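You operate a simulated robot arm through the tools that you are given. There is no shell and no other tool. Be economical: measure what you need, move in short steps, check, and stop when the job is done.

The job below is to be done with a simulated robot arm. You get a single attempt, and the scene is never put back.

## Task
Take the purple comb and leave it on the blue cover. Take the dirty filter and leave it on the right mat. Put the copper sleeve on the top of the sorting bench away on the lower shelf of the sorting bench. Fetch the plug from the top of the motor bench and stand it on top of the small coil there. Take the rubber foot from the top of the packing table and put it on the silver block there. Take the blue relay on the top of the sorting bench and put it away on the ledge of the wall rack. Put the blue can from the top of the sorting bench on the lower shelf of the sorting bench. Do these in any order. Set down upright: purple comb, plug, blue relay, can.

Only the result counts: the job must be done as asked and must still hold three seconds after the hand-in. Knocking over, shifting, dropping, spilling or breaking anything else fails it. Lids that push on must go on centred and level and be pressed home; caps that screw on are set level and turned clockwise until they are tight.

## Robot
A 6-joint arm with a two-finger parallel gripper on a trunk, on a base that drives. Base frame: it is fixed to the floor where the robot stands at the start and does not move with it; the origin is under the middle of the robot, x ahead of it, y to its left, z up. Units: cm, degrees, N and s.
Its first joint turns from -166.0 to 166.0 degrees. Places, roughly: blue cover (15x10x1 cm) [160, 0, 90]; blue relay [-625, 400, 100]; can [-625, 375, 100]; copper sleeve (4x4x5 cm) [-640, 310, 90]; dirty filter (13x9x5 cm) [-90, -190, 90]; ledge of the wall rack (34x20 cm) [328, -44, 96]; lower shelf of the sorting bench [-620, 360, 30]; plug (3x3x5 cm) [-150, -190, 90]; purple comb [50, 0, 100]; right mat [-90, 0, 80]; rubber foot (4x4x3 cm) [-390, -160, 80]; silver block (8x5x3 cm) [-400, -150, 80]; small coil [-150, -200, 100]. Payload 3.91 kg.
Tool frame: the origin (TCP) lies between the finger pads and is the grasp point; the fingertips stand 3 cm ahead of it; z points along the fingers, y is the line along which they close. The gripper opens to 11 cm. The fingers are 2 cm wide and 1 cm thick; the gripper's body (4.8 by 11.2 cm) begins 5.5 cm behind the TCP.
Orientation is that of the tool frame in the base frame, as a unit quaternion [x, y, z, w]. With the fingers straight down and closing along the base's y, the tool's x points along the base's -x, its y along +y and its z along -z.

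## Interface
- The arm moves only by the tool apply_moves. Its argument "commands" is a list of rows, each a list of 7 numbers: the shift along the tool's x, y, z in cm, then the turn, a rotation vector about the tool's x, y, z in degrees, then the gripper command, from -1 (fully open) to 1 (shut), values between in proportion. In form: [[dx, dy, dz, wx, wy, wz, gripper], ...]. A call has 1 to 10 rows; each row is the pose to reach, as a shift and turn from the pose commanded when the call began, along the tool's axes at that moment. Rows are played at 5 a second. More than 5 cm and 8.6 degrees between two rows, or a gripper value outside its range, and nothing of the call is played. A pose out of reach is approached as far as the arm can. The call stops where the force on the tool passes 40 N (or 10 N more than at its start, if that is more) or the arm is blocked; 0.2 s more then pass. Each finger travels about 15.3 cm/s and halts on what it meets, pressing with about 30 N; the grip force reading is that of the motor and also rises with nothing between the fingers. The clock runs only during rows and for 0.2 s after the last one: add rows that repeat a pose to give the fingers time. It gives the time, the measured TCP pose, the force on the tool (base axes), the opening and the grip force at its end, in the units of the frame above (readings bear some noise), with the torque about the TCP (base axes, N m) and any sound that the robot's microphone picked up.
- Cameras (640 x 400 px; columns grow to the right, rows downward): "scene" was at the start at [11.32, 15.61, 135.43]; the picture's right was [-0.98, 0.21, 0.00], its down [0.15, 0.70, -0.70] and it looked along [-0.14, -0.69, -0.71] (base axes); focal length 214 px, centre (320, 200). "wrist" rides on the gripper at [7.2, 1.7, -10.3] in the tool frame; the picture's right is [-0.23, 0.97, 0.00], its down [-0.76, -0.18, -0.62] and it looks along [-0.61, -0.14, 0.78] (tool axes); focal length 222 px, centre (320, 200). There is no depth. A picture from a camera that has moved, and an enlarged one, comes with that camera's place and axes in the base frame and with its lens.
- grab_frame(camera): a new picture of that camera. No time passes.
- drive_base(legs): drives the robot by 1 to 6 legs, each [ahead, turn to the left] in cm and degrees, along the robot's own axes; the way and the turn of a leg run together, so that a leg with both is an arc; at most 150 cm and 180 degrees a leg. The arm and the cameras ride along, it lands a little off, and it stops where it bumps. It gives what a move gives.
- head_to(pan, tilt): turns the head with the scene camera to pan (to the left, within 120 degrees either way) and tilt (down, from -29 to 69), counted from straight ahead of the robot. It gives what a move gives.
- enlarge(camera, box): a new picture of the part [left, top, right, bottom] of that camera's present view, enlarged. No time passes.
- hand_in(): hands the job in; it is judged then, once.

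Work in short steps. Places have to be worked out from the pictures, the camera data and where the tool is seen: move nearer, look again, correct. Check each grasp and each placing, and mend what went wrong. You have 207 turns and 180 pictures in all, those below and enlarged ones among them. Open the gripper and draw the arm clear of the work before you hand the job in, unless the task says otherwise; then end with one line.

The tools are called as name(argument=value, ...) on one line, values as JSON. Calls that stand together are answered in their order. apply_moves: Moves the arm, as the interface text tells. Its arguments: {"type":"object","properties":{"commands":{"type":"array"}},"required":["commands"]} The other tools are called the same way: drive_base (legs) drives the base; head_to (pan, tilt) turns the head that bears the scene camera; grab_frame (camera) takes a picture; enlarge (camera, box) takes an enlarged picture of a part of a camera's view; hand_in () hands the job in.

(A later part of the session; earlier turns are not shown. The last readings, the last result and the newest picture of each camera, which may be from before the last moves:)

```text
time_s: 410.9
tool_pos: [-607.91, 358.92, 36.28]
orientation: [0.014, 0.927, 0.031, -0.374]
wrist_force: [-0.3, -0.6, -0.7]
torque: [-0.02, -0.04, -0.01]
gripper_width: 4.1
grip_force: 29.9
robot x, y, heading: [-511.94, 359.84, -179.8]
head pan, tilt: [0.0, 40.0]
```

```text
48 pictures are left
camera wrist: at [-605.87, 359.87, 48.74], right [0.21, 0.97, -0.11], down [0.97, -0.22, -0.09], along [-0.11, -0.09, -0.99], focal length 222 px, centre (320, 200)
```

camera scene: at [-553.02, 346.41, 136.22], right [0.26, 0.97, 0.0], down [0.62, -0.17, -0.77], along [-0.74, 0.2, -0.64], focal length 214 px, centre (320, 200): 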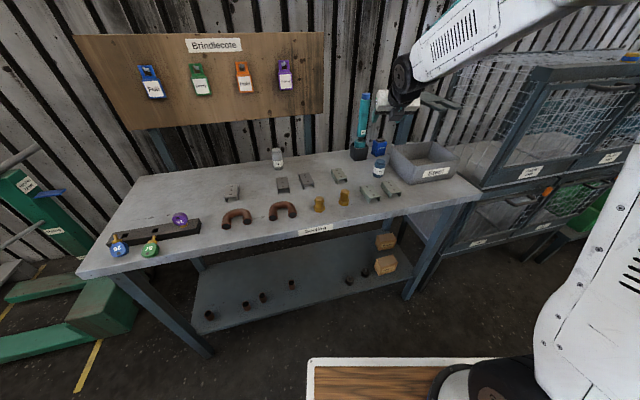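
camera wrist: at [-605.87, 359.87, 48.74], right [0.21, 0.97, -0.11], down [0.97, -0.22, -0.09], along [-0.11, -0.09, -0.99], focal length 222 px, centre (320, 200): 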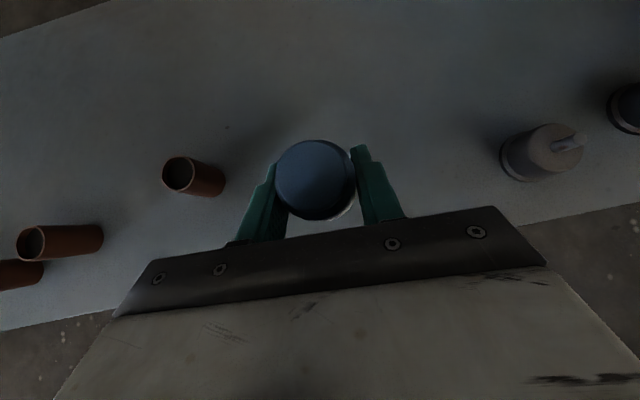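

Good spot. I lower to contact.

apply_moves(commands=[[-1.2, 0, 1.2, 0, 0, 0, 1], [-2.4, 0, 2.4, 0, 0, 0, 1], [-3.3, 0, 3.3, 0, 0, 0, 1], [-3.8, 0, 3.8, 0, 0, 0, 1], [-4.2, 0, 4.2, 0, 0, 0, 1], [-4.5, 0, 4.5, 0, 0, 0, 1]])

```text
time_s: 412.3
tool_pos: [-607.93, 359.58, 30.32]
orientation: [0.014, 0.925, 0.029, -0.379]
wrist_force: [1.8, -0.1, 29.4]
torque: [-0.55, 0.04, 0.04]
gripper_width: 4.14
grip_force: 29.9
robot x, y, heading: [-512.49, 359.74, -179.7]
head pan, tilt: [0.0, 40.0]
```

Contact (29 N). I ease, open, and withdraw backwards.

apply_moves(commands=[[0.15, 0, -0.15, 0, 0, 0, 1], [0.15, 0, -0.15, 0, 0, 0, 0.15], [0.15, 0, -0.15, 0, 0, 0, -0.05], [0.15, 0, -0.15, 0, 0, 0, -0.05], [0.15, 0, -1.5, 0, 0, 0, -0.05], [0.15, 0, -4, 0, 0, 0, -0.05], [0.15, 0, -8, 0, 0, 0, -0.05], [0.15, 0, -12, 0, 0, 0, -0.05]])

grab_frame(camera="wrist")

```text
time_s: 414.1
tool_pos: [-599.48, 357.45, 38.71]
orientation: [0.017, 0.927, 0.038, -0.374]
wrist_force: [0.8, -0.5, 0.7]
torque: [0.01, 0.02, -0.01]
gripper_width: 5.8
grip_force: 0.0
out of reach, approached as far as the arm can: row 7, 8
robot x, y, heading: [-512.25, 360.13, -179.7]
head pan, tilt: [0.0, 40.0]
```

```text
47 pictures are left
camera wrist: at [-597.58, 358.19, 51.12], right [0.22, 0.97, -0.1], down [0.97, -0.23, -0.09], along [-0.11, -0.08, -0.99], focal length 222 px, centre (320, 200)
```

wrist: 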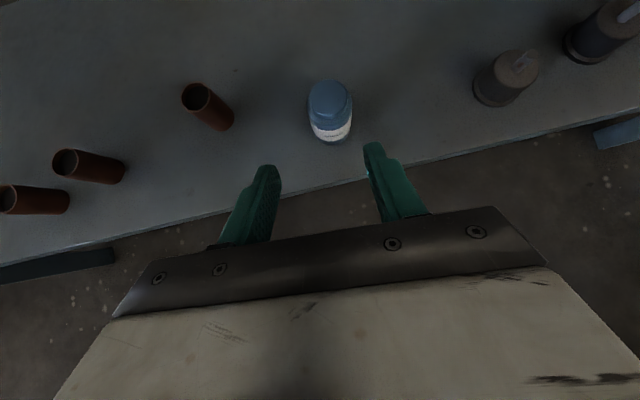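

The can stands upright on the shelf. Now I back off and raise in front of the bench, to restore the tags.

drive_base(legs=[[-10, 0]])

apply_moves(commands=[[3.3, 0, -3.3, 0, 0, 0, -0.05], [6.6, 0, -6.6, 0, 0, 0, -0.05], [9.9, 0, -9.9, 0, 0, 0, -0.05], [13.2, 0, -13.2, 0, 0, 0, -0.05], [16.5, 0, -16.5, 0, 0, 0, -0.05], [19.8, 0, -19.8, 0, 0, 0, -0.05], [23.1, 0, -23.1, 0, 0, 0, -0.05], [26.4, 0, -26.4, 0, 0, 0, -0.05], [29.7, 0, -29.7, 0, 0, 0, -0.05], [33, 0, -33, 0, 0, 0, -0.05]])

```text
time_s: 415.3
tool_pos: [-589.45, 357.67, 38.58]
orientation: [0.018, 0.927, 0.038, -0.373]
wrist_force: [-0.5, 0.4, 0.2]
torque: [0.03, -0.01, 0.0]
gripper_width: 5.78
grip_force: 0.0
robot x, y, heading: [-502.3, 359.81, -180.2]
head pan, tilt: [0.0, 40.0]
```

```text
time_s: 417.5
tool_pos: [-590.52, 355.08, 85.36]
orientation: [0.017, 0.927, 0.037, -0.374]
wrist_force: [-0.2, 0.4, -0.3]
torque: [-0.01, 0.03, 0.02]
gripper_width: 5.8
grip_force: 0.1
robot x, y, heading: [-502.24, 359.75, -179.9]
head pan, tilt: [0.0, 40.0]
```

apply_moves(commands=[[3.3, 0, -3.3, 0, 0, 0, -0.05], [6.6, 0, -6.6, 0, 0, 0, -0.05], [9.9, 0, -9.9, 0, 0, 0, -0.05], [13.2, 0, -13.2, 0, 0, 0, -0.05], [16.5, 0, -16.5, 0, 0, 0, -0.05]])

drive_base(legs=[[13, 0], [0, 90], [47, 0], [0, -90], [-10, 0]])

enlarge(camera="scene", box=[200, 80, 360, 180])

```text
time_s: 418.7
tool_pos: [-591.04, 353.8, 108.55]
orientation: [0.017, 0.927, 0.038, -0.373]
wrist_force: [-0.3, 1.1, -0.8]
torque: [0.01, 0.0, -0.04]
gripper_width: 5.78
grip_force: 0.1
robot x, y, heading: [-502.19, 359.86, -179.9]
head pan, tilt: [0.0, 40.0]
```

```text
time_s: 430.8
tool_pos: [-593.11, 306.11, 108.51]
orientation: [0.007, 0.927, 0.034, -0.374]
wrist_force: [-0.2, 0.6, 0.0]
torque: [-0.02, -0.01, 0.04]
gripper_width: 5.78
grip_force: 0.0
robot x, y, heading: [-504.4, 314.69, -178.7]
head pan, tilt: [0.0, 40.0]
```

```text
4.00 times, centred on (280, 130) of scene
camera zoom: at [-525.4, 290.28, 136.22], right [-0.02, 1.0, 0.0], down [0.64, 0.01, -0.77], along [-0.77, -0.02, -0.64], focal length 858 px, centre (480, 480)
```

zoom: 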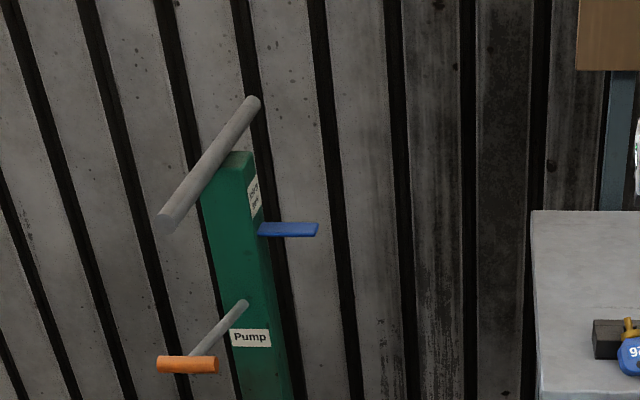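

I aim the enlarged view at the tags.

enlarge(camera="scene", box=[340, 130, 436, 190])

grab_frame(camera="wrist")

```text
6.67 times, centred on (388, 160) of scene
camera zoom: at [-525.4, 290.28, 136.22], right [-0.02, 1.0, 0.0], down [0.64, 0.01, -0.77], along [-0.77, -0.02, -0.64], focal length 1430 px, centre (-133, 467)
```

zoom: 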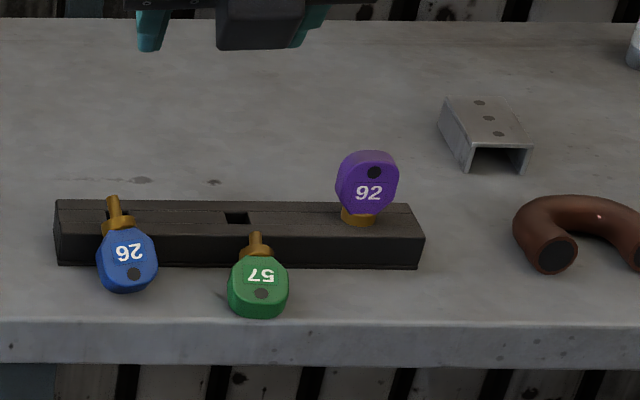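

```text
44 pictures are left
camera wrist: at [-591.18, 306.92, 120.98], right [0.2, 0.97, -0.1], down [0.97, -0.21, -0.09], along [-0.11, -0.08, -0.99], focal length 222 px, centre (320, 200)
```

wrist: 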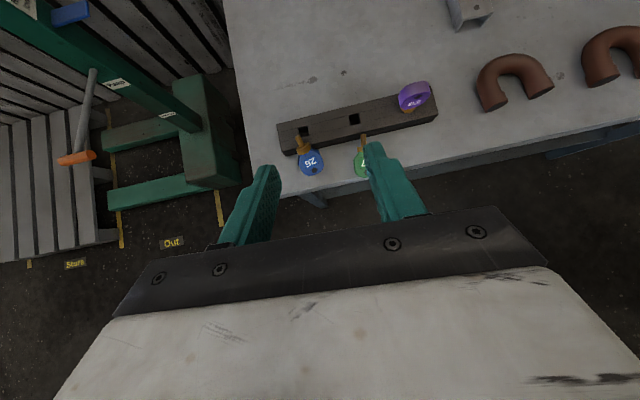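

Keys 26 and 57 lie in front of the holder, pins toward it, tip raised ~20°. My plan: grip the head at a 35°-from-vertical tilt, lift, roll the hand 180°, and set the pin down into its hole. I move to a pre-grasp above key 57.

apply_moves(commands=[[-2.3, 1.9, 2.9, 1.3, -3, 0.1, 0.1], [-4.6, 3.7, 5.8, 2.6, -6, 0.3, 0.1], [-6.9, 5.6, 8.75, 3.95, -8.9, 0.4, 0.1]])

grab_frame(camera="wrist")

```text
time_s: 431.6
tool_pos: [-594.07, 312.41, 97.81]
orientation: [0.0, 0.953, 0.0, -0.301]
wrist_force: [-0.5, -0.8, 0.5]
torque: [-0.02, -0.03, 0.0]
gripper_width: 4.93
grip_force: 0.0
robot x, y, heading: [-504.48, 314.35, -178.6]
head pan, tilt: [0.0, 40.0]
```

```text
43 pictures are left
camera wrist: at [-594.14, 314.02, 110.42], right [0.19, 0.97, -0.13], down [0.98, -0.18, 0.07], along [0.05, -0.14, -0.99], focal length 222 px, centre (320, 200)
```

wrist: 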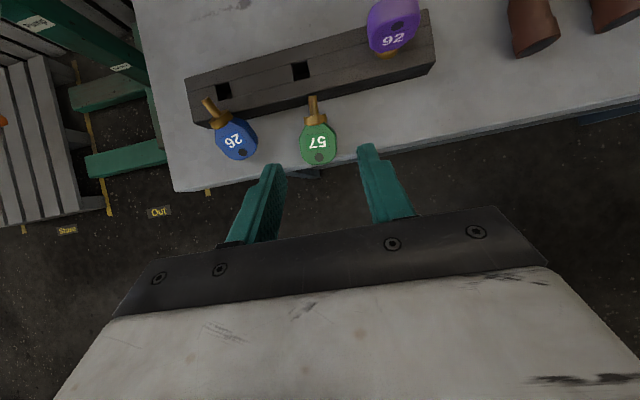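

Wrist view gives key 57's head at (-598.4,312.0), hole at (-604.4,311.7). I move in and close on the head's sides.

apply_moves(commands=[[-0.7, -0.2, 3.5, 0, 0, 0, 0.1], [-1.4, -0.4, 6, 0, 0, 0, 0.1], [-1.4, -0.4, 7, 0, 0, 0, 0.1], [-1.4, -0.4, 7, 0, 0, 0, 1], [-1.4, -0.4, 7, 0, 0, 0, 1], [-1.4, -0.4, 7, 0, 0, 0, 1]])

grab_frame(camera="wrist")

```text
time_s: 433.0
tool_pos: [-596.94, 312.13, 91.22]
orientation: [-0.001, 0.953, 0.0, -0.302]
wrist_force: [0.4, 0.0, -0.2]
torque: [0.0, -0.04, 0.0]
gripper_width: 3.36
grip_force: 29.9
robot x, y, heading: [-504.77, 314.48, -178.8]
head pan, tilt: [0.0, 40.0]
```

```text
42 pictures are left
camera wrist: at [-596.99, 313.58, 103.8], right [0.19, 0.97, -0.13], down [0.98, -0.18, 0.07], along [0.05, -0.14, -0.99], focal length 222 px, centre (320, 200)
```

wrist: 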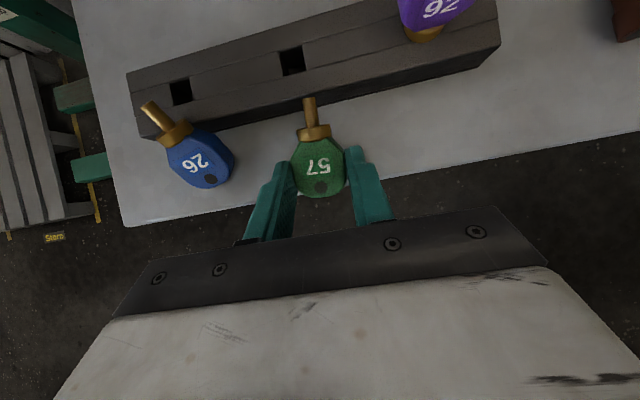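

Gripped key 57 (3.36 cm). I lift straight up 12 cm, then begin the roll.

apply_moves(commands=[[0.4, 0, -0.6, 0, 0, 0, 1], [1.2, 0, -1.7, 0, 0, 0, 1], [2.9, 0, -4.1, 0, 0, 0, 1], [5.2, 0, -7.4, 0, 0, 0, 1], [6.9, 0, -9.8, 0, 0, 0, 1]])

apply_moves(commands=[[0, 0, 0, 0, 0, 8.5, 1], [0, 0, 0, 0, 0, 17, 1], [0, 0, 0, 0, 0, 25.5, 1], [0, 0, 0, 0, 0, 34, 1], [0, 0, 0, 0, 0, 42.5, 1], [0, 0, 0, 0, 0, 51, 1], [0, 0, 0, 0, 0, 59.5, 1], [0, 0, 0, 0, 0, 68, 1], [0, 0, 0, 0, 0, 76.5, 1], [0, 0, 0, 0, 0, 85, 1]])

```text
time_s: 434.2
tool_pos: [-596.9, 312.13, 103.47]
orientation: [0.0, 0.953, 0.001, -0.302]
wrist_force: [0.3, -0.8, -0.3]
torque: [0.0, -0.04, 0.0]
gripper_width: 3.33
grip_force: 30.1
robot x, y, heading: [-504.24, 314.15, -178.9]
head pan, tilt: [0.0, 40.0]
```

```text
time_s: 436.4
tool_pos: [-596.92, 312.13, 103.14]
orientation: [0.644, 0.703, -0.203, -0.222]
wrist_force: [0.5, 0.5, 0.3]
torque: [-0.01, 0.02, -0.02]
gripper_width: 3.33
grip_force: 30.4
robot x, y, heading: [-504.56, 314.45, -178.5]
head pan, tilt: [0.0, 40.0]
```

The first half of the roll works. I continue.

apply_moves(commands=[[0, 0, 0, 0, 0, 8.5, 1], [0, 0, 0, 0, 0, 17, 1], [0, 0, 0, 0, 0, 25.5, 1], [0, 0, 0, 0, 0, 34, 1], [0, 0, 0, 0, 0, 42.5, 1], [0, 0, 0, 0, 0, 51, 1], [0, 0, 0, 0, 0, 59.5, 1], [0, 0, 0, 0, 0, 68, 1], [0, 0, 0, 0, 0, 76.5, 1], [0, 0, 0, 0, 0, 85, 1]])

grab_frame(camera="wrist")

```text
time_s: 438.6
tool_pos: [-596.86, 312.1, 103.13]
orientation: [0.95, 0.082, -0.3, -0.026]
wrist_force: [0.1, 0.2, -0.5]
torque: [-0.02, -0.01, 0.02]
gripper_width: 3.29
grip_force: 29.6
robot x, y, heading: [-504.34, 313.99, -178.8]
head pan, tilt: [0.0, 40.0]
```

```text
41 pictures are left
camera wrist: at [-584.95, 311.51, 107.31], right [-0.05, -1.0, 0.03], down [-0.28, 0.04, 0.96], along [-0.96, 0.04, -0.28], focal length 222 px, centre (320, 200)
```

wrist: 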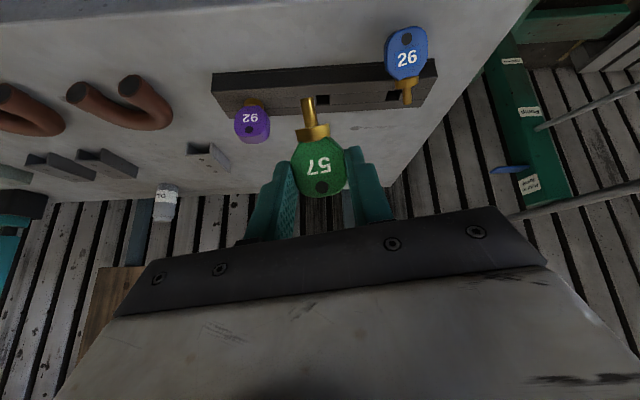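

The roll works: the pin now points downward in the world. I finish the last 10° of roll, then pitch the hand by 40° to bring the pin vertical.

apply_moves(commands=[[0, 0, 0, 0, 0, 5, 1], [0, 0, 0, 0, 0, 10.1, 1]])

apply_moves(commands=[[0, 0, 0, 0, -8, 0, 1], [0, 0, 0, 0, -16, 0, 1], [0, 0, 0, 0, -24, 0, 1], [0, 0, 0, 0, -32, 0, 1], [0, 0, 0, 0, -40, 0, 1]])

enlarge(camera="scene", box=[340, 100, 436, 160])

grab_frame(camera="wrist")

```text
time_s: 439.2
tool_pos: [-596.88, 312.17, 103.13]
orientation: [0.953, -0.001, -0.301, 0.001]
wrist_force: [-0.3, -0.9, -0.7]
torque: [-0.01, 0.01, 0.01]
gripper_width: 3.3
grip_force: 30.0
robot x, y, heading: [-504.54, 314.1, -178.5]
head pan, tilt: [0.0, 40.0]
```

```text
time_s: 440.4
tool_pos: [-596.4, 309.44, 102.96]
orientation: [0.794, -0.017, -0.608, -0.009]
wrist_force: [-0.4, -2.5, -0.3]
torque: [0.05, -0.03, -0.18]
gripper_width: 3.25
grip_force: 30.0
out of reach, approached as far as the arm can: row 2, 3, 4, 5
robot x, y, heading: [-504.46, 314.29, -178.8]
head pan, tilt: [0.0, 40.0]
```

```text
6.67 times, centred on (388, 130) of scene
camera zoom: at [-525.39, 290.29, 136.22], right [-0.02, 1.0, 0.0], down [0.64, 0.01, -0.77], along [-0.77, -0.02, -0.64], focal length 1430 px, centre (-133, 667)
```

zoom: 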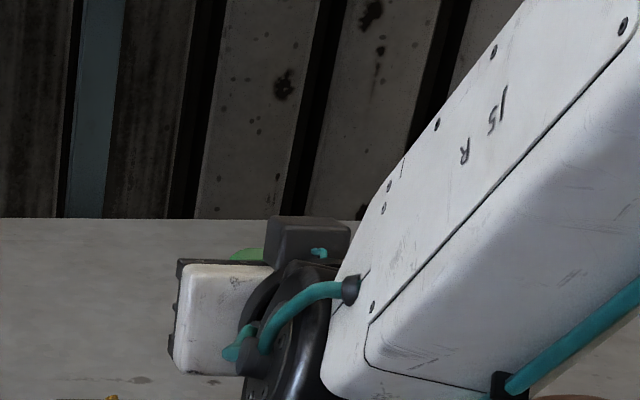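

```text
39 pictures are left
camera wrist: at [-584.6, 307.23, 98.62], right [-0.1, -0.97, 0.23], down [0.41, 0.17, 0.9], along [-0.91, 0.18, 0.38], focal length 222 px, centre (320, 200)
```

wrist: 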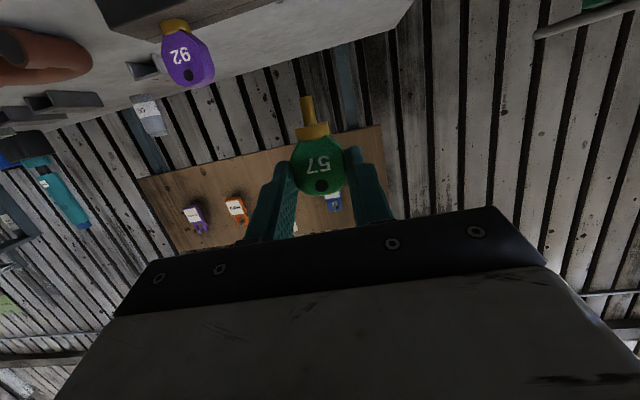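

The roll and pitch give the pin nearly vertical (≈7° lean), with a small lateral drift from a wrist limit. I bring the base closer to ease the wrist, then re-centre.

drive_base(legs=[[14, 0]])

```text
time_s: 441.7
tool_pos: [-610.68, 308.88, 102.9]
orientation: [0.794, -0.006, -0.608, -0.007]
wrist_force: [-0.1, -0.6, 0.1]
torque: [0.0, -0.02, -0.04]
gripper_width: 3.29
grip_force: 30.1
robot x, y, heading: [-518.76, 314.19, -178.7]
head pan, tilt: [0.0, 40.0]
```

apply_moves(commands=[[1, -1, -3.4, 0, 0, 0, 1], [2.2, -2, -6.96, 0, 0, 0, 1], [4, -2.85, -6.96, 0, 0, 0, 1], [5.9, -2.85, -6.96, 0, 0, 0, 1]])

grab_frame(camera="wrist")

head_to(pan=20, tilt=45)

grab_frame(camera="scene")

```text
time_s: 442.7
tool_pos: [-601.9, 309.8, 99.25]
orientation: [0.794, -0.013, -0.608, -0.012]
wrist_force: [0.0, 0.0, 0.6]
torque: [-0.01, -0.01, 0.01]
gripper_width: 3.3
grip_force: 29.7
out of reach, approached as far as the arm can: row 2, 3, 4
robot x, y, heading: [-518.65, 314.04, -178.3]
head pan, tilt: [0.0, 40.0]
```

```text
38 pictures are left
camera wrist: at [-590.19, 307.48, 94.9], right [-0.1, -0.97, 0.22], down [0.41, 0.16, 0.9], along [-0.91, 0.17, 0.38], focal length 222 px, centre (320, 200)
```

wrist: 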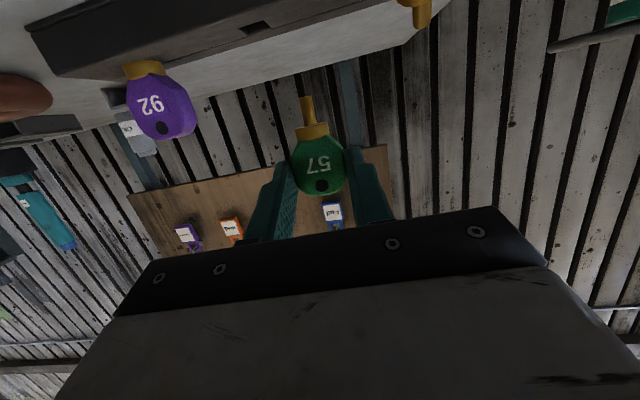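

```text
time_s: 443.5
tool_pos: [-601.98, 309.62, 99.21]
orientation: [0.794, -0.013, -0.608, -0.012]
wrist_force: [-0.4, 0.4, -0.6]
torque: [-0.03, -0.04, 0.02]
gripper_width: 3.29
grip_force: 29.4
robot x, y, heading: [-518.55, 313.74, -178.6]
head pan, tilt: [20.0, 45.0]
```

```text
37 pictures are left
camera scene: at [-538.68, 287.18, 135.5], right [-0.36, 0.93, 0.0], down [0.66, 0.26, -0.71], along [-0.66, -0.26, -0.71], focal length 214 px, centre (320, 200)
```

scene: 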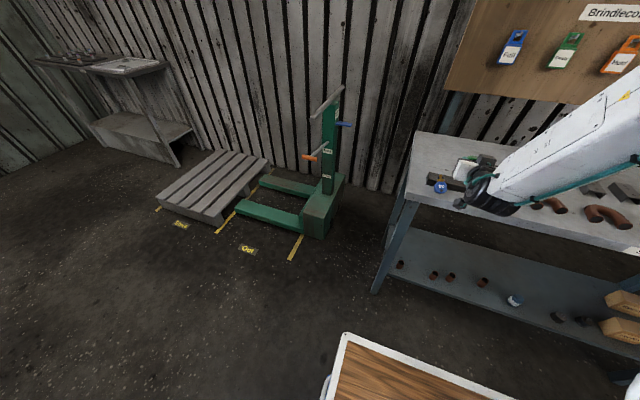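

The arm stalls 2 cm short in y; I make that up with a tiny base turn right.

drive_base(legs=[[0, -1.4]])

apply_moves(commands=[[0.5, 0, 0.6, 0, 0, 0, 1], [1.5, 0, 0.4, 0, 0, 0, 1]])

grab_frame(camera="wrist")

```text
time_s: 444.3
tool_pos: [-601.89, 311.79, 99.12]
orientation: [0.794, -0.023, -0.607, -0.02]
wrist_force: [0.1, 0.4, 0.0]
torque: [-0.02, 0.01, 0.0]
gripper_width: 3.28
grip_force: 30.0
robot x, y, heading: [-518.45, 314.32, 180.0]
head pan, tilt: [20.0, 45.0]
```

```text
time_s: 444.9
tool_pos: [-602.07, 311.76, 97.69]
orientation: [0.795, -0.021, -0.606, -0.023]
wrist_force: [-0.4, -0.1, -0.8]
torque: [0.01, -0.02, 0.01]
gripper_width: 3.29
grip_force: 29.8
robot x, y, heading: [-518.49, 313.89, 180.0]
head pan, tilt: [20.0, 45.0]
```

```text
36 pictures are left
camera wrist: at [-590.36, 309.21, 93.42], right [-0.12, -0.97, 0.21], down [0.41, 0.14, 0.9], along [-0.9, 0.19, 0.38], focal length 222 px, centre (320, 200)
```

wrist: 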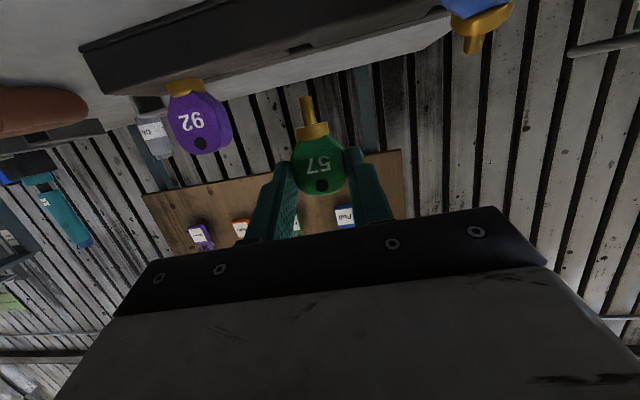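

The pin tip is nearly above the hole (≈0.3 cm off in y). I adjust and lower in small steps watching the force.

apply_moves(commands=[[0.5, 0.3, 0.4, 0, 0, 0, 1], [1, 0.3, 0.6, 0, 0, 0, 1], [1.5, 0.3, 0.7, 0, 0, 0, 1], [2, 0.3, 0.8, 0, 0, 0, 1]])

grab_frame(camera="wrist")

```text
time_s: 445.9
tool_pos: [-602.71, 311.42, 96.11]
orientation: [0.795, -0.018, -0.606, -0.027]
wrist_force: [0.0, -0.2, -0.1]
torque: [-0.01, -0.02, -0.02]
gripper_width: 3.28
grip_force: 29.7
out of reach, approached as far as the arm can: row 2, 3, 4
robot x, y, heading: [-518.85, 313.71, 180.2]
head pan, tilt: [20.0, 45.0]
```

```text
35 pictures are left
camera wrist: at [-591.0, 308.97, 91.7], right [-0.12, -0.97, 0.2], down [0.41, 0.13, 0.9], along [-0.91, 0.19, 0.38], focal length 222 px, centre (320, 200)
```

wrist: 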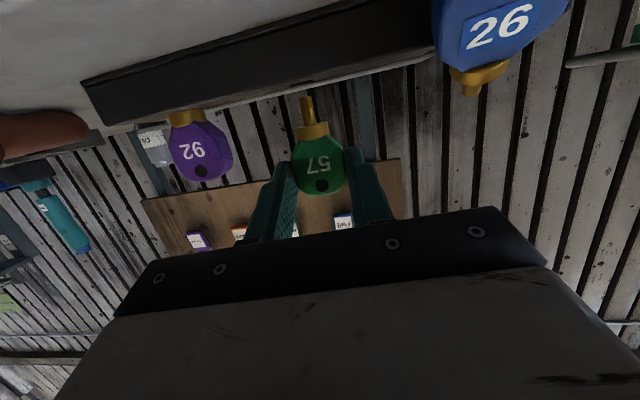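

Still above the holder top. I continue lowering.

apply_moves(commands=[[0.5, 0, 0.1, 0, 0, 0, 1], [1, 0, 0.2, 0, 0, 0, 1], [1.5, 0, 0.35, 0, 0, 0, 1], [1.9, 0, 0.45, 0, 0, 0, 1]])

grab_frame(camera="wrist")

```text
time_s: 446.9
tool_pos: [-602.83, 311.3, 94.81]
orientation: [0.795, -0.015, -0.605, -0.029]
wrist_force: [13.2, 0.2, 2.6]
torque: [0.05, -0.54, -0.05]
gripper_width: 3.27
grip_force: 29.9
out of reach, approached as far as the arm can: row 1, 2, 3, 4
robot x, y, heading: [-518.44, 313.7, 180.0]
head pan, tilt: [20.0, 45.0]
```

```text
34 pictures are left
camera wrist: at [-591.12, 308.92, 90.45], right [-0.12, -0.97, 0.19], down [0.41, 0.13, 0.9], along [-0.91, 0.19, 0.38], focal length 222 px, centre (320, 200)
```

wrist: 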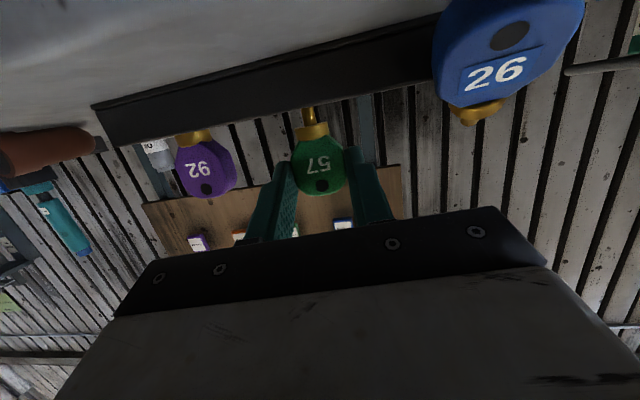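

The pin has entered below the holder's top; a +x side force suggests pressing the hole's back wall. I shift +x 0.4 and lower further.

apply_moves(commands=[[0, 0, -0.4, 0, 0, 0, 1], [0.4, 0, -0.4, 0, 0, 0, 1], [0.8, 0, -0.3, 0, 0, 0, 1], [1.1, 0, -0.2, 0, 0, 0, 1]])

grab_frame(camera="wrist")

```text
time_s: 447.9
tool_pos: [-602.75, 311.31, 94.56]
orientation: [0.795, -0.015, -0.606, -0.029]
wrist_force: [10.7, 1.7, 3.0]
torque: [0.04, -0.43, -0.06]
gripper_width: 3.27
grip_force: 29.6
out of reach, approached as far as the arm can: row 1, 2, 3, 4
robot x, y, heading: [-518.7, 313.87, 179.9]
head pan, tilt: [20.0, 45.0]
```

```text
33 pictures are left
camera wrist: at [-591.14, 308.89, 90.27], right [-0.12, -0.97, 0.19], down [0.41, 0.13, 0.9], along [-0.91, 0.19, 0.38], focal length 222 px, centre (320, 200)
```

wrist: 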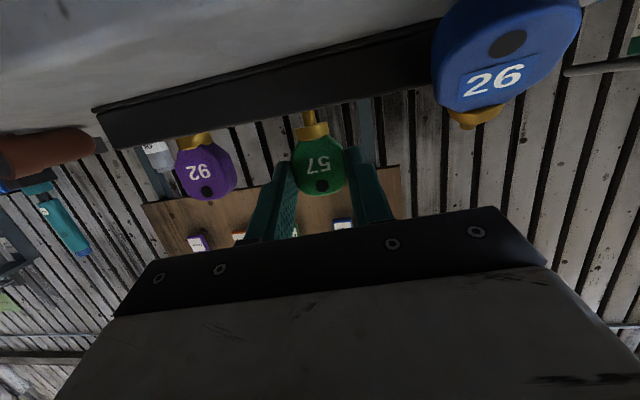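

The collar is ~0.9 cm above its seat. I try pressing further down once more.

apply_moves(commands=[[0.8, 0, 0, 0, 0, 0, 1], [1.6, 0, 0.2, 0, 0, 0, 1], [2.4, 0, 0.4, 0, 0, 0, 1]])

```text
time_s: 448.7
tool_pos: [-603.52, 311.24, 93.37]
orientation: [0.793, -0.014, -0.608, -0.033]
wrist_force: [8.8, 1.8, 27.4]
torque: [-0.02, 0.44, -0.09]
gripper_width: 3.27
grip_force: 29.7
out of reach, approached as far as the arm can: row 1, 2, 3
robot x, y, heading: [-518.78, 314.03, 179.9]
head pan, tilt: [20.0, 45.0]
```

The collar has seated (27 N up). I open and withdraw straight back.

apply_moves(commands=[[-0.2, 0, 0, 0, 0, 0, 1], [-0.2, 0, 0, 0, 0, 0, 0.3], [-0.2, 0, 0, 0, 0, 0, 0.15], [-0.2, 0, 0, 0, 0, 0, 0.1], [-0.2, 0, -2, 0, 0, 0, 0.1], [-0.2, 0, -5, 0, 0, 0, 0.1], [-0.2, 0, -9, 0, 0, 0, 0.1], [-0.2, 0, -13, 0, 0, 0, 0.1]])

grab_frame(camera="wrist")

```text
time_s: 450.5
tool_pos: [-593.31, 309.44, 97.07]
orientation: [0.795, -0.022, -0.605, -0.025]
wrist_force: [0.4, 0.6, 0.3]
torque: [0.01, -0.03, 0.04]
gripper_width: 4.94
grip_force: 0.1
out of reach, approached as far as the arm can: row 5, 6, 7, 8
robot x, y, heading: [-519.06, 313.63, 180.2]
head pan, tilt: [20.0, 45.0]
```

```text
32 pictures are left
camera wrist: at [-581.51, 306.92, 92.63], right [-0.12, -0.97, 0.21], down [0.41, 0.14, 0.9], along [-0.9, 0.2, 0.38], focal length 222 px, centre (320, 200)
```

wrist: 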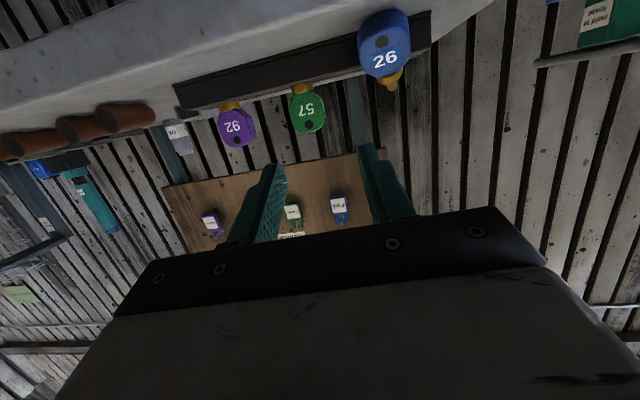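

Key 57 is back in its hole. For key 26 (yawed ~20°), I pick in this rolled pose and un-roll afterwards. I move to a pre-grasp above it.

apply_moves(commands=[[-2, 0.5, 0, -3.4, 6.5, -2.2, 0.1], [-3.5, 1.2, 0, -6.8, 13, -4.5, 0.1], [-5, 1.9, 0, -10.1, 19.4, -6.7, 0.1], [-5, 2.6, -0.1, -13.5, 25.9, -8.9, 0.1], [-5, 3.2, -0.1, -16.8, 32.4, -11.2, 0.1], [-5, 3.2, -0.1, -20.2, 38.8, -13.4, 0.1]])

grab_frame(camera="wrist")

```text
time_s: 451.9
tool_pos: [-594.53, 306.21, 101.75]
orientation: [0.938, 0.167, -0.299, 0.057]
wrist_force: [-1.0, -0.2, -0.1]
torque: [0.01, 0.02, 0.01]
gripper_width: 4.95
grip_force: 0.0
out of reach, approached as far as the arm can: row 4, 5
robot x, y, heading: [-518.77, 314.04, 179.9]
head pan, tilt: [20.0, 45.0]
```

```text
31 pictures are left
camera wrist: at [-582.94, 308.69, 106.02], right [0.16, -0.98, 0.14], down [-0.31, 0.08, 0.95], along [-0.94, -0.2, -0.29], focal length 222 px, centre (320, 200)
```

wrist: 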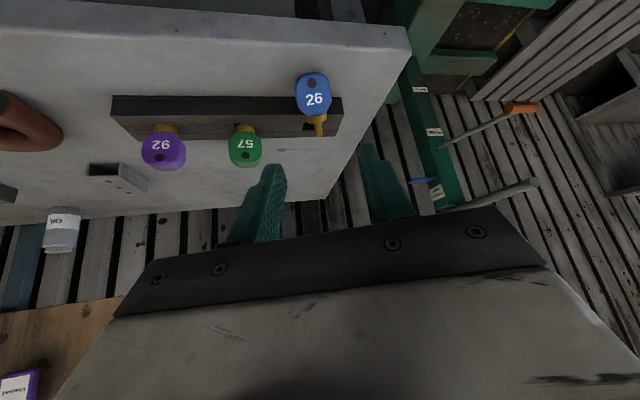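

I move in on key 26's head (-600.5,304.1,89.6) and close.

apply_moves(commands=[[0.7, -0.1, 4, 0, 0, 0, 0.1], [1.4, -0.1, 8, 0, 0, 0, 0.1], [1.9, -0.2, 11, 0, 0, 0, 0.1], [1.9, -0.2, 11, 0, 0, 0, 1], [1.9, -0.2, 11, 0, 0, 0, 1], [1.9, -0.2, 11, 0, 0, 0, 1]])

grab_frame(camera="wrist")

```text
time_s: 453.3
tool_pos: [-599.25, 304.75, 91.77]
orientation: [0.938, 0.167, -0.299, 0.056]
wrist_force: [-0.3, -0.1, -0.1]
torque: [0.03, -0.01, -0.02]
gripper_width: 3.43
grip_force: 29.9
robot x, y, heading: [-518.31, 313.94, 180.1]
head pan, tilt: [20.0, 45.0]
```

```text
30 pictures are left
camera wrist: at [-587.58, 307.15, 96.0], right [0.16, -0.98, 0.14], down [-0.31, 0.08, 0.95], along [-0.94, -0.2, -0.29], focal length 222 px, centre (320, 200)
```

wrist: 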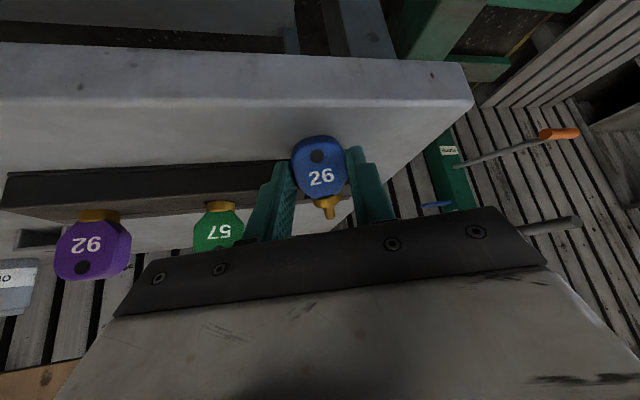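

Gripped (3.43). I lift straight up 12 cm, then un-roll −180°.

apply_moves(commands=[[-0.6, 0, -0.8, 0, 0, 0, 1], [-1.7, 0, -2.4, 0, 0, 0, 1], [-4, 0, -5.7, 0, 0, 0, 1], [-6.4, 0, -9, 0, 0, 0, 1], [-7.5, 0, -10.6, 0, 0, 0, 1]])

apply_moves(commands=[[0, 0, 0, 0, 0, -8.5, 1], [0, 0, 0, 0, 0, -17, 1], [0, 0, 0, 0, 0, -25.5, 1], [0, 0, 0, 0, 0, -34, 1], [0, 0, 0, 0, 0, -42.5, 1], [0, 0, 0, 0, 0, -51, 1], [0, 0, 0, 0, 0, -59.5, 1], [0, 0, 0, 0, 0, -68, 1], [0, 0, 0, 0, 0, -76.5, 1], [0, 0, 0, 0, 0, -85, 1]])

apply_moves(commands=[[0, 0, 0, 0, 0, -8.5, 1], [0, 0, 0, 0, 0, -17, 1], [0, 0, 0, 0, 0, -25.5, 1], [0, 0, 0, 0, 0, -34, 1], [0, 0, 0, 0, 0, -42.5, 1], [0, 0, 0, 0, 0, -51, 1], [0, 0, 0, 0, 0, -59.5, 1], [0, 0, 0, 0, 0, -68, 1], [0, 0, 0, 0, 0, -76.5, 1], [0, 0, 0, 0, 0, -85, 1]])

```text
time_s: 454.5
tool_pos: [-599.35, 304.8, 104.77]
orientation: [0.938, 0.166, -0.299, 0.055]
wrist_force: [0.0, 0.1, -1.5]
torque: [0.04, -0.01, -0.03]
gripper_width: 3.42
grip_force: 30.4
robot x, y, heading: [-518.59, 313.43, 179.9]
head pan, tilt: [20.0, 45.0]
```

```text
time_s: 456.7
tool_pos: [-599.2, 304.86, 104.84]
orientation: [0.578, 0.757, -0.258, -0.16]
wrist_force: [-0.3, -0.1, -0.4]
torque: [0.03, 0.01, 0.05]
gripper_width: 3.34
grip_force: 30.4
robot x, y, heading: [-518.85, 313.92, 180.4]
head pan, tilt: [20.0, 45.0]
```

```text
time_s: 458.9
tool_pos: [-599.02, 304.85, 104.7]
orientation: [-0.085, 0.949, -0.082, -0.294]
wrist_force: [-0.1, -0.2, -0.6]
torque: [0.03, 0.01, 0.02]
gripper_width: 3.31
grip_force: 29.7
robot x, y, heading: [-518.69, 313.73, 180.0]
head pan, tilt: [20.0, 45.0]
```

I set the final orientation (pin vertical, arm-plane azimuth) and move the pin above hole 26.

apply_moves(commands=[[0, 0.1, 0, -0.9, 7, -0.6, 1], [0, 0.2, 0, -1.8, 14.1, -1.3, 1], [0, 0.3, 1, -2.6, 21.2, -2, 1], [0, 0.4, 2.5, -3.5, 28.2, -2.6, 1], [0, 0.5, 4, -4.4, 35.3, -3.3, 1], [0, 0.6, 5.8, -5.3, 42.3, -3.9, 1]])

grab_frame(camera="wrist")

```text
time_s: 460.3
tool_pos: [-603.29, 307.79, 101.04]
orientation: [-0.066, 0.78, -0.087, -0.616]
wrist_force: [0.1, -0.3, -0.6]
torque: [0.02, -0.01, -0.02]
gripper_width: 3.3
grip_force: 29.5
out of reach, approached as far as the arm can: row 3, 4, 5, 6
robot x, y, heading: [-518.64, 313.97, 180.1]
head pan, tilt: [20.0, 45.0]
```

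```text
29 pictures are left
camera wrist: at [-595.57, 311.55, 110.34], right [-0.15, 0.95, -0.27], down [0.81, -0.04, -0.59], along [-0.57, -0.31, -0.76], focal length 222 px, centre (320, 200)
```

wrist: 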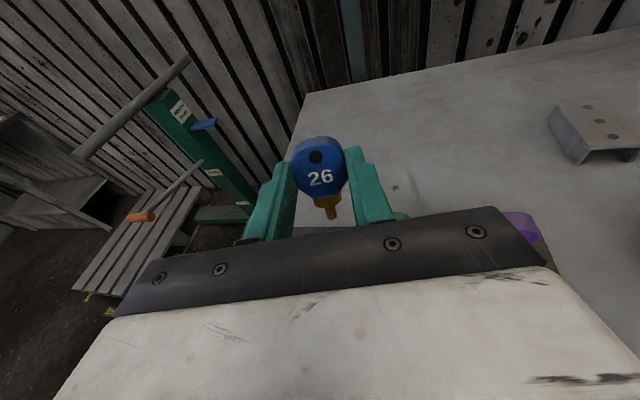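

The same wrist limit leaves the tip ~3 cm too far in +y; I make it up with a 2.1° left base turn.

drive_base(legs=[[0, 2.1]])

grab_frame(camera="wrist")

head_to(pan=-10, tilt=40)

enlarge(camera="scene", box=[340, 90, 500, 190])

```text
time_s: 461.1
tool_pos: [-603.12, 304.63, 101.05]
orientation: [-0.081, 0.78, -0.099, -0.612]
wrist_force: [0.0, -1.0, -0.2]
torque: [0.01, 0.02, -0.01]
gripper_width: 3.27
grip_force: 30.2
robot x, y, heading: [-518.65, 314.07, -178.2]
head pan, tilt: [20.0, 45.0]
```

```text
28 pictures are left
camera wrist: at [-595.52, 308.69, 110.31], right [-0.19, 0.94, -0.28], down [0.81, -0.01, -0.59], along [-0.56, -0.33, -0.76], focal length 222 px, centre (320, 200)
```

wrist: 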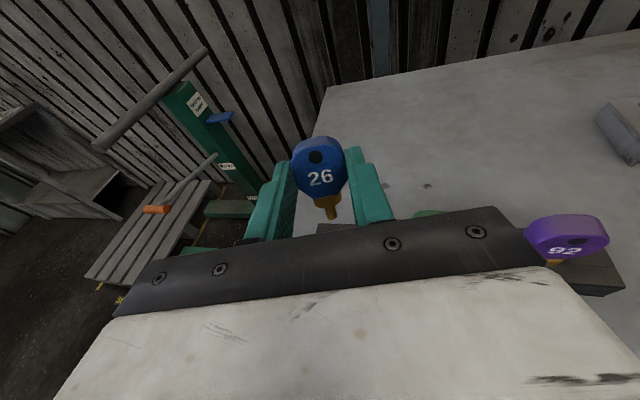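

```text
time_s: 462.0
tool_pos: [-603.04, 304.62, 101.06]
orientation: [-0.081, 0.78, -0.099, -0.612]
wrist_force: [0.5, 0.1, -0.1]
torque: [-0.03, 0.0, 0.0]
gripper_width: 3.29
grip_force: 29.6
robot x, y, heading: [-518.74, 313.62, -177.9]
head pan, tilt: [-10.0, 40.0]
```

```text
4.00 times, centred on (420, 140) of scene
camera zoom: at [-539.23, 291.15, 136.22], right [0.14, 0.99, 0.0], down [0.64, -0.09, -0.77], along [-0.76, 0.1, -0.64], focal length 858 px, centre (-80, 440)
```

zoom: 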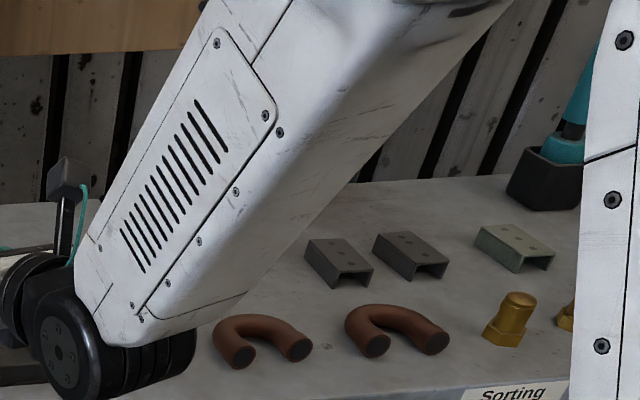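

By geometry the pin tip is at (-605.4,303.7,96.2) versus hole (-604.8,303.7). I shift +0.6 in x and lower to just above the hole, then on with small steps.

apply_moves(commands=[[-1.2, 0, -0.3, 0, 0, 0, 1], [-2.4, 0.1, 0, 0, 0, 0, 1], [-3.6, 0.1, 0.3, 0, 0, 0, 1], [-4.7, 0.1, 0.5, 0, 0, 0, 1]])

```text
time_s: 463.0
tool_pos: [-602.53, 305.05, 96.55]
orientation: [-0.08, 0.78, -0.105, -0.611]
wrist_force: [0.5, 0.0, -0.4]
torque: [-0.02, -0.03, 0.0]
gripper_width: 3.28
grip_force: 30.1
out of reach, approached as far as the arm can: row 4
robot x, y, heading: [-518.54, 313.99, -178.0]
head pan, tilt: [-10.0, 40.0]
```

drive_base(legs=[[0, 0.3]])

apply_moves(commands=[[-0.5, 0, 0.1, 0, 0, 0, 1], [-1, 0, 0.2, 0, 0, 0, 1], [-1.4, 0, 0.3, 0, 0, 0, 1]])

```text
time_s: 463.7
tool_pos: [-602.58, 304.55, 96.51]
orientation: [-0.083, 0.78, -0.108, -0.611]
wrist_force: [0.3, 0.7, -0.6]
torque: [0.0, 0.01, -0.03]
gripper_width: 3.28
grip_force: 30.0
robot x, y, heading: [-518.67, 313.88, -177.7]
head pan, tilt: [-10.0, 40.0]
```

```text
time_s: 464.5
tool_pos: [-602.49, 304.46, 95.19]
orientation: [-0.082, 0.78, -0.11, -0.61]
wrist_force: [0.5, 0.3, 3.5]
torque: [-0.03, 0.01, 0.03]
gripper_width: 3.3
grip_force: 30.2
robot x, y, heading: [-518.9, 314.21, -177.4]
head pan, tilt: [-10.0, 40.0]
```

apply_moves(commands=[[-0.3, 0, 0.1, 0, 0, 0, 1], [-0.6, 0, 0.1, 0, 0, 0, 1]])

grab_frame(camera="wrist")

```text
time_s: 465.1
tool_pos: [-602.46, 304.46, 94.64]
orientation: [-0.081, 0.779, -0.111, -0.612]
wrist_force: [-9.3, -2.4, 28.0]
torque: [-0.28, 0.65, 0.0]
gripper_width: 3.33
grip_force: 30.2
robot x, y, heading: [-519.02, 314.13, -177.8]
head pan, tilt: [-10.0, 40.0]
```

```text
26 pictures are left
camera wrist: at [-595.07, 308.84, 103.96], right [-0.2, 0.93, -0.29], down [0.81, -0.01, -0.59], along [-0.55, -0.35, -0.76], focal length 222 px, centre (320, 200)
```

wrist: 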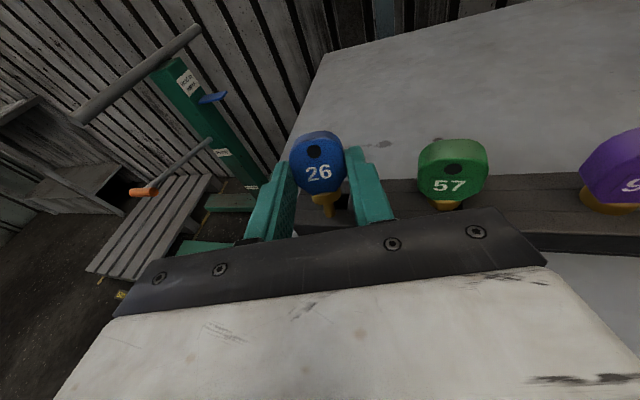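

Contact: the pin rests on the holder beside the hole. I enlarge to see the offset.

enlarge(camera="wrist", box=[280, 160, 376, 220])

```text
6.67 times, centred on (328, 190) of wrist
camera zoom: at [-595.07, 308.84, 103.96], right [-0.2, 0.93, -0.29], down [0.81, -0.01, -0.59], along [-0.55, -0.35, -0.76], focal length 1481 px, centre (267, 267)
```

zoom: 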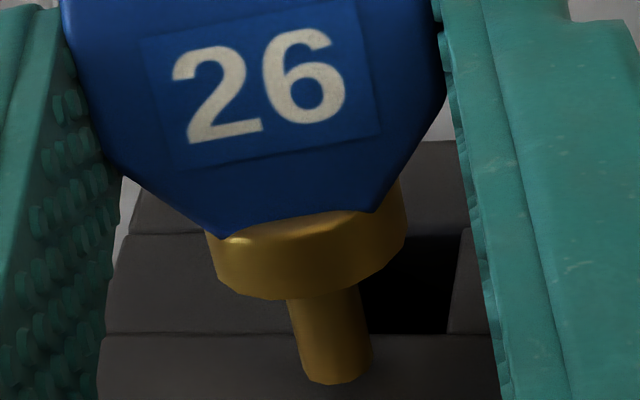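

The hole lies about (-1.1,+0.55) cm from the pin tip. I raise 0.8, shift, and re-check.

apply_moves(commands=[[0.8, 0, -0.2, 0, 0, 0, 1], [1.05, 0.76, 0.7, 0, 0, 0, 1]])

enlarge(camera="wrist", box=[280, 160, 376, 220])

```text
time_s: 465.7
tool_pos: [-603.59, 305.02, 95.03]
orientation: [-0.082, 0.782, -0.106, -0.609]
wrist_force: [-0.3, 0.2, -0.6]
torque: [0.0, 0.04, -0.01]
gripper_width: 3.28
grip_force: 29.7
robot x, y, heading: [-518.7, 313.84, -177.5]
head pan, tilt: [-10.0, 40.0]
```

```text
6.67 times, centred on (328, 190) of wrist
camera zoom: at [-596.08, 309.36, 104.43], right [-0.2, 0.94, -0.29], down [0.81, -0.01, -0.58], along [-0.55, -0.35, -0.76], focal length 1481 px, centre (267, 267)
```

zoom: 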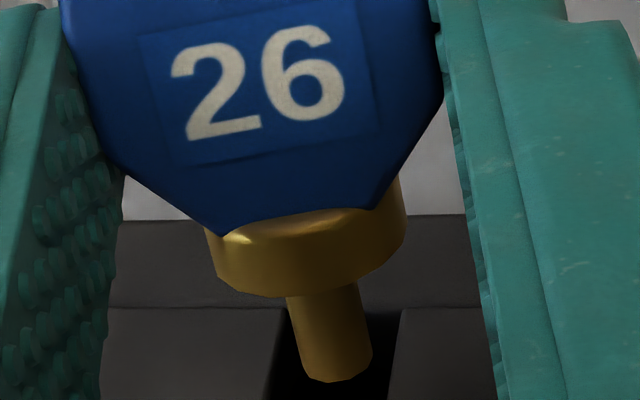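

The pin is now over the hole, slightly front; I shift (-0.5,-0.25) and lower.

apply_moves(commands=[[0.1, -0.1, 0.5, 0, 0, 0, 1], [-0.3, -0.1, 0.6, 0, 0, 0, 1], [-0.7, -0.1, 0.7, 0, 0, 0, 1], [-1.1, 0, 0.8, 0, 0, 0, 1]])

enlarge(camera="wrist", box=[280, 160, 376, 220])

```text
time_s: 466.7
tool_pos: [-603.98, 304.86, 94.14]
orientation: [-0.082, 0.781, -0.108, -0.61]
wrist_force: [0.1, 0.9, 0.7]
torque: [0.03, -0.01, -0.01]
gripper_width: 3.28
grip_force: 29.7
robot x, y, heading: [-518.45, 313.69, -177.4]
head pan, tilt: [-10.0, 40.0]
```

```text
6.67 times, centred on (328, 190) of wrist
camera zoom: at [-596.54, 309.18, 103.3], right [-0.2, 0.94, -0.29], down [0.81, -0.01, -0.58], along [-0.55, -0.35, -0.76], focal length 1481 px, centre (267, 267)
```

zoom: 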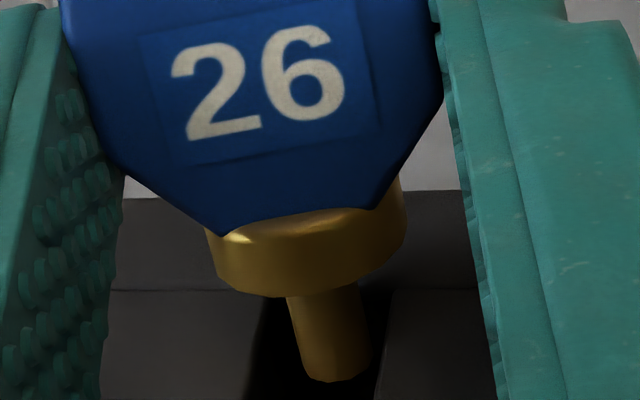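

No contact force: the pin is entering. I lower on until the collar seats.

apply_moves(commands=[[-0.4, 0, 0.1, 0, 0, 0, 1], [-0.8, 0, 0.2, 0, 0, 0, 1], [-1.1, 0, 0.25, 0, 0, 0, 1], [-1.4, 0, 0.3, 0, 0, 0, 1]])

enlarge(camera="wrist", box=[280, 160, 376, 220])

```text
time_s: 467.7
tool_pos: [-604.0, 304.68, 93.04]
orientation: [-0.082, 0.778, -0.111, -0.613]
wrist_force: [7.3, -2.9, 28.3]
torque: [-0.31, 0.42, 0.08]
gripper_width: 3.29
grip_force: 30.1
robot x, y, heading: [-518.2, 314.14, -177.6]
head pan, tilt: [-10.0, 40.0]
```

```text
6.67 times, centred on (328, 190) of wrist
camera zoom: at [-596.55, 309.09, 102.22], right [-0.2, 0.94, -0.29], down [0.81, -0.01, -0.59], along [-0.55, -0.35, -0.76], focal length 1481 px, centre (267, 267)
```

zoom: 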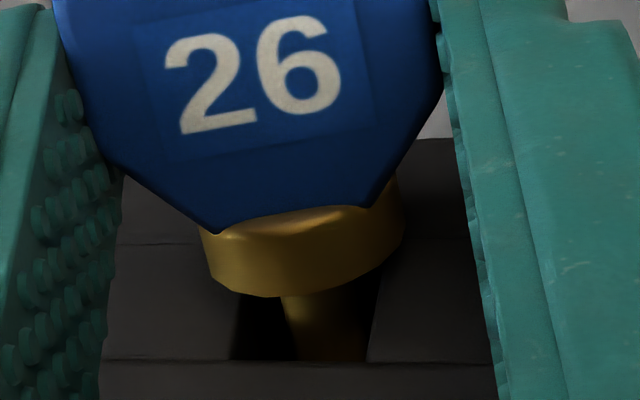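

The pin is in the hole. I release gently and withdraw straight back.

apply_moves(commands=[[0.2, 0, 0, 0, 0, 0, 1], [0.2, 0, 0, 0, 0, 0, 0.33], [0.2, 0, 0, 0, 0, 0, 0.22], [0.2, 0, 0, 0, 0, 0, 0.15], [0.2, 0, 0, 0, 0, 0, 0.1], [0.2, 0, -2, 0, 0, 0, 0.1], [0.2, 0, -5, 0, 0, 0, 0.1], [0.2, 0, -9, 0, 0, 0, 0.1]])

grab_frame(camera="wrist")

```text
time_s: 469.5
tool_pos: [-595.47, 307.16, 95.02]
orientation: [-0.081, 0.781, -0.112, -0.609]
wrist_force: [0.1, 0.3, -0.5]
torque: [0.02, 0.02, -0.03]
gripper_width: 4.93
grip_force: 0.0
robot x, y, heading: [-518.95, 313.97, -177.5]
head pan, tilt: [-10.0, 40.0]
```

```text
21 pictures are left
camera wrist: at [-588.07, 311.64, 104.23], right [-0.2, 0.93, -0.29], down [0.81, -0.01, -0.58], along [-0.54, -0.36, -0.76], focal length 222 px, centre (320, 200)
```

wrist: 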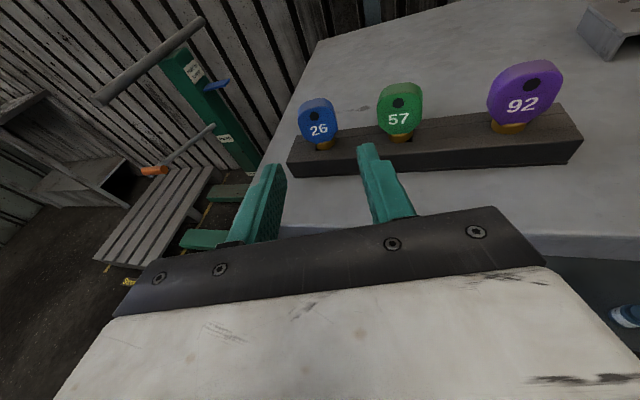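

All three keys stand in their holder again. Now the relay: I restore the 45° tilt pose and raise.

apply_moves(commands=[[3.1, 0.4, -1.7, -2.7, -6.2, 0.5, 0.1], [6.3, 0.8, -3.3, -5.4, -12.3, 1, 0.1], [9.4, 1.2, -5, -8.1, -18.5, 1.5, 0.1], [12.6, 1.6, -6.6, -10.8, -24.6, 2, 0.1], [15.7, 2, -8.3, -13.5, -30.8, 2.5, 0.1]])

```text
time_s: 470.7
tool_pos: [-591.93, 311.43, 111.95]
orientation: [-0.019, 0.923, -0.002, -0.384]
wrist_force: [0.0, 0.1, -0.1]
torque: [-0.02, -0.02, 0.01]
gripper_width: 4.94
grip_force: 0.0
robot x, y, heading: [-518.54, 313.8, -177.4]
head pan, tilt: [-10.0, 40.0]
```

I shift the base sideways along +y and face the relay at heading ≈168°.

drive_base(legs=[[0, -92.6], [54, 0], [0, 78], [20, 0]])

grab_frame(camera="wrist")

```text
time_s: 482.4
tool_pos: [-607.69, 391.15, 111.98]
orientation: [0.11, 0.916, 0.051, -0.382]
wrist_force: [0.0, -0.8, -0.2]
torque: [0.02, 0.01, 0.0]
gripper_width: 4.94
grip_force: 0.0
robot x, y, heading: [-536.54, 373.58, 166.5]
head pan, tilt: [-10.0, 40.0]
```

```text
20 pictures are left
camera wrist: at [-605.25, 391.98, 124.37], right [0.39, 0.91, -0.15], down [0.91, -0.41, -0.1], along [-0.16, -0.1, -0.98], focal length 222 px, centre (320, 200)
```

wrist: 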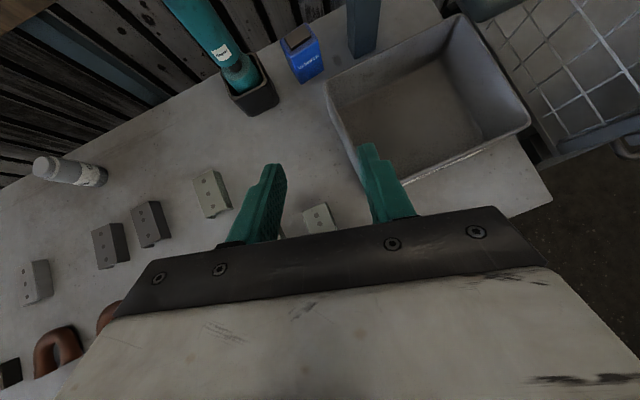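

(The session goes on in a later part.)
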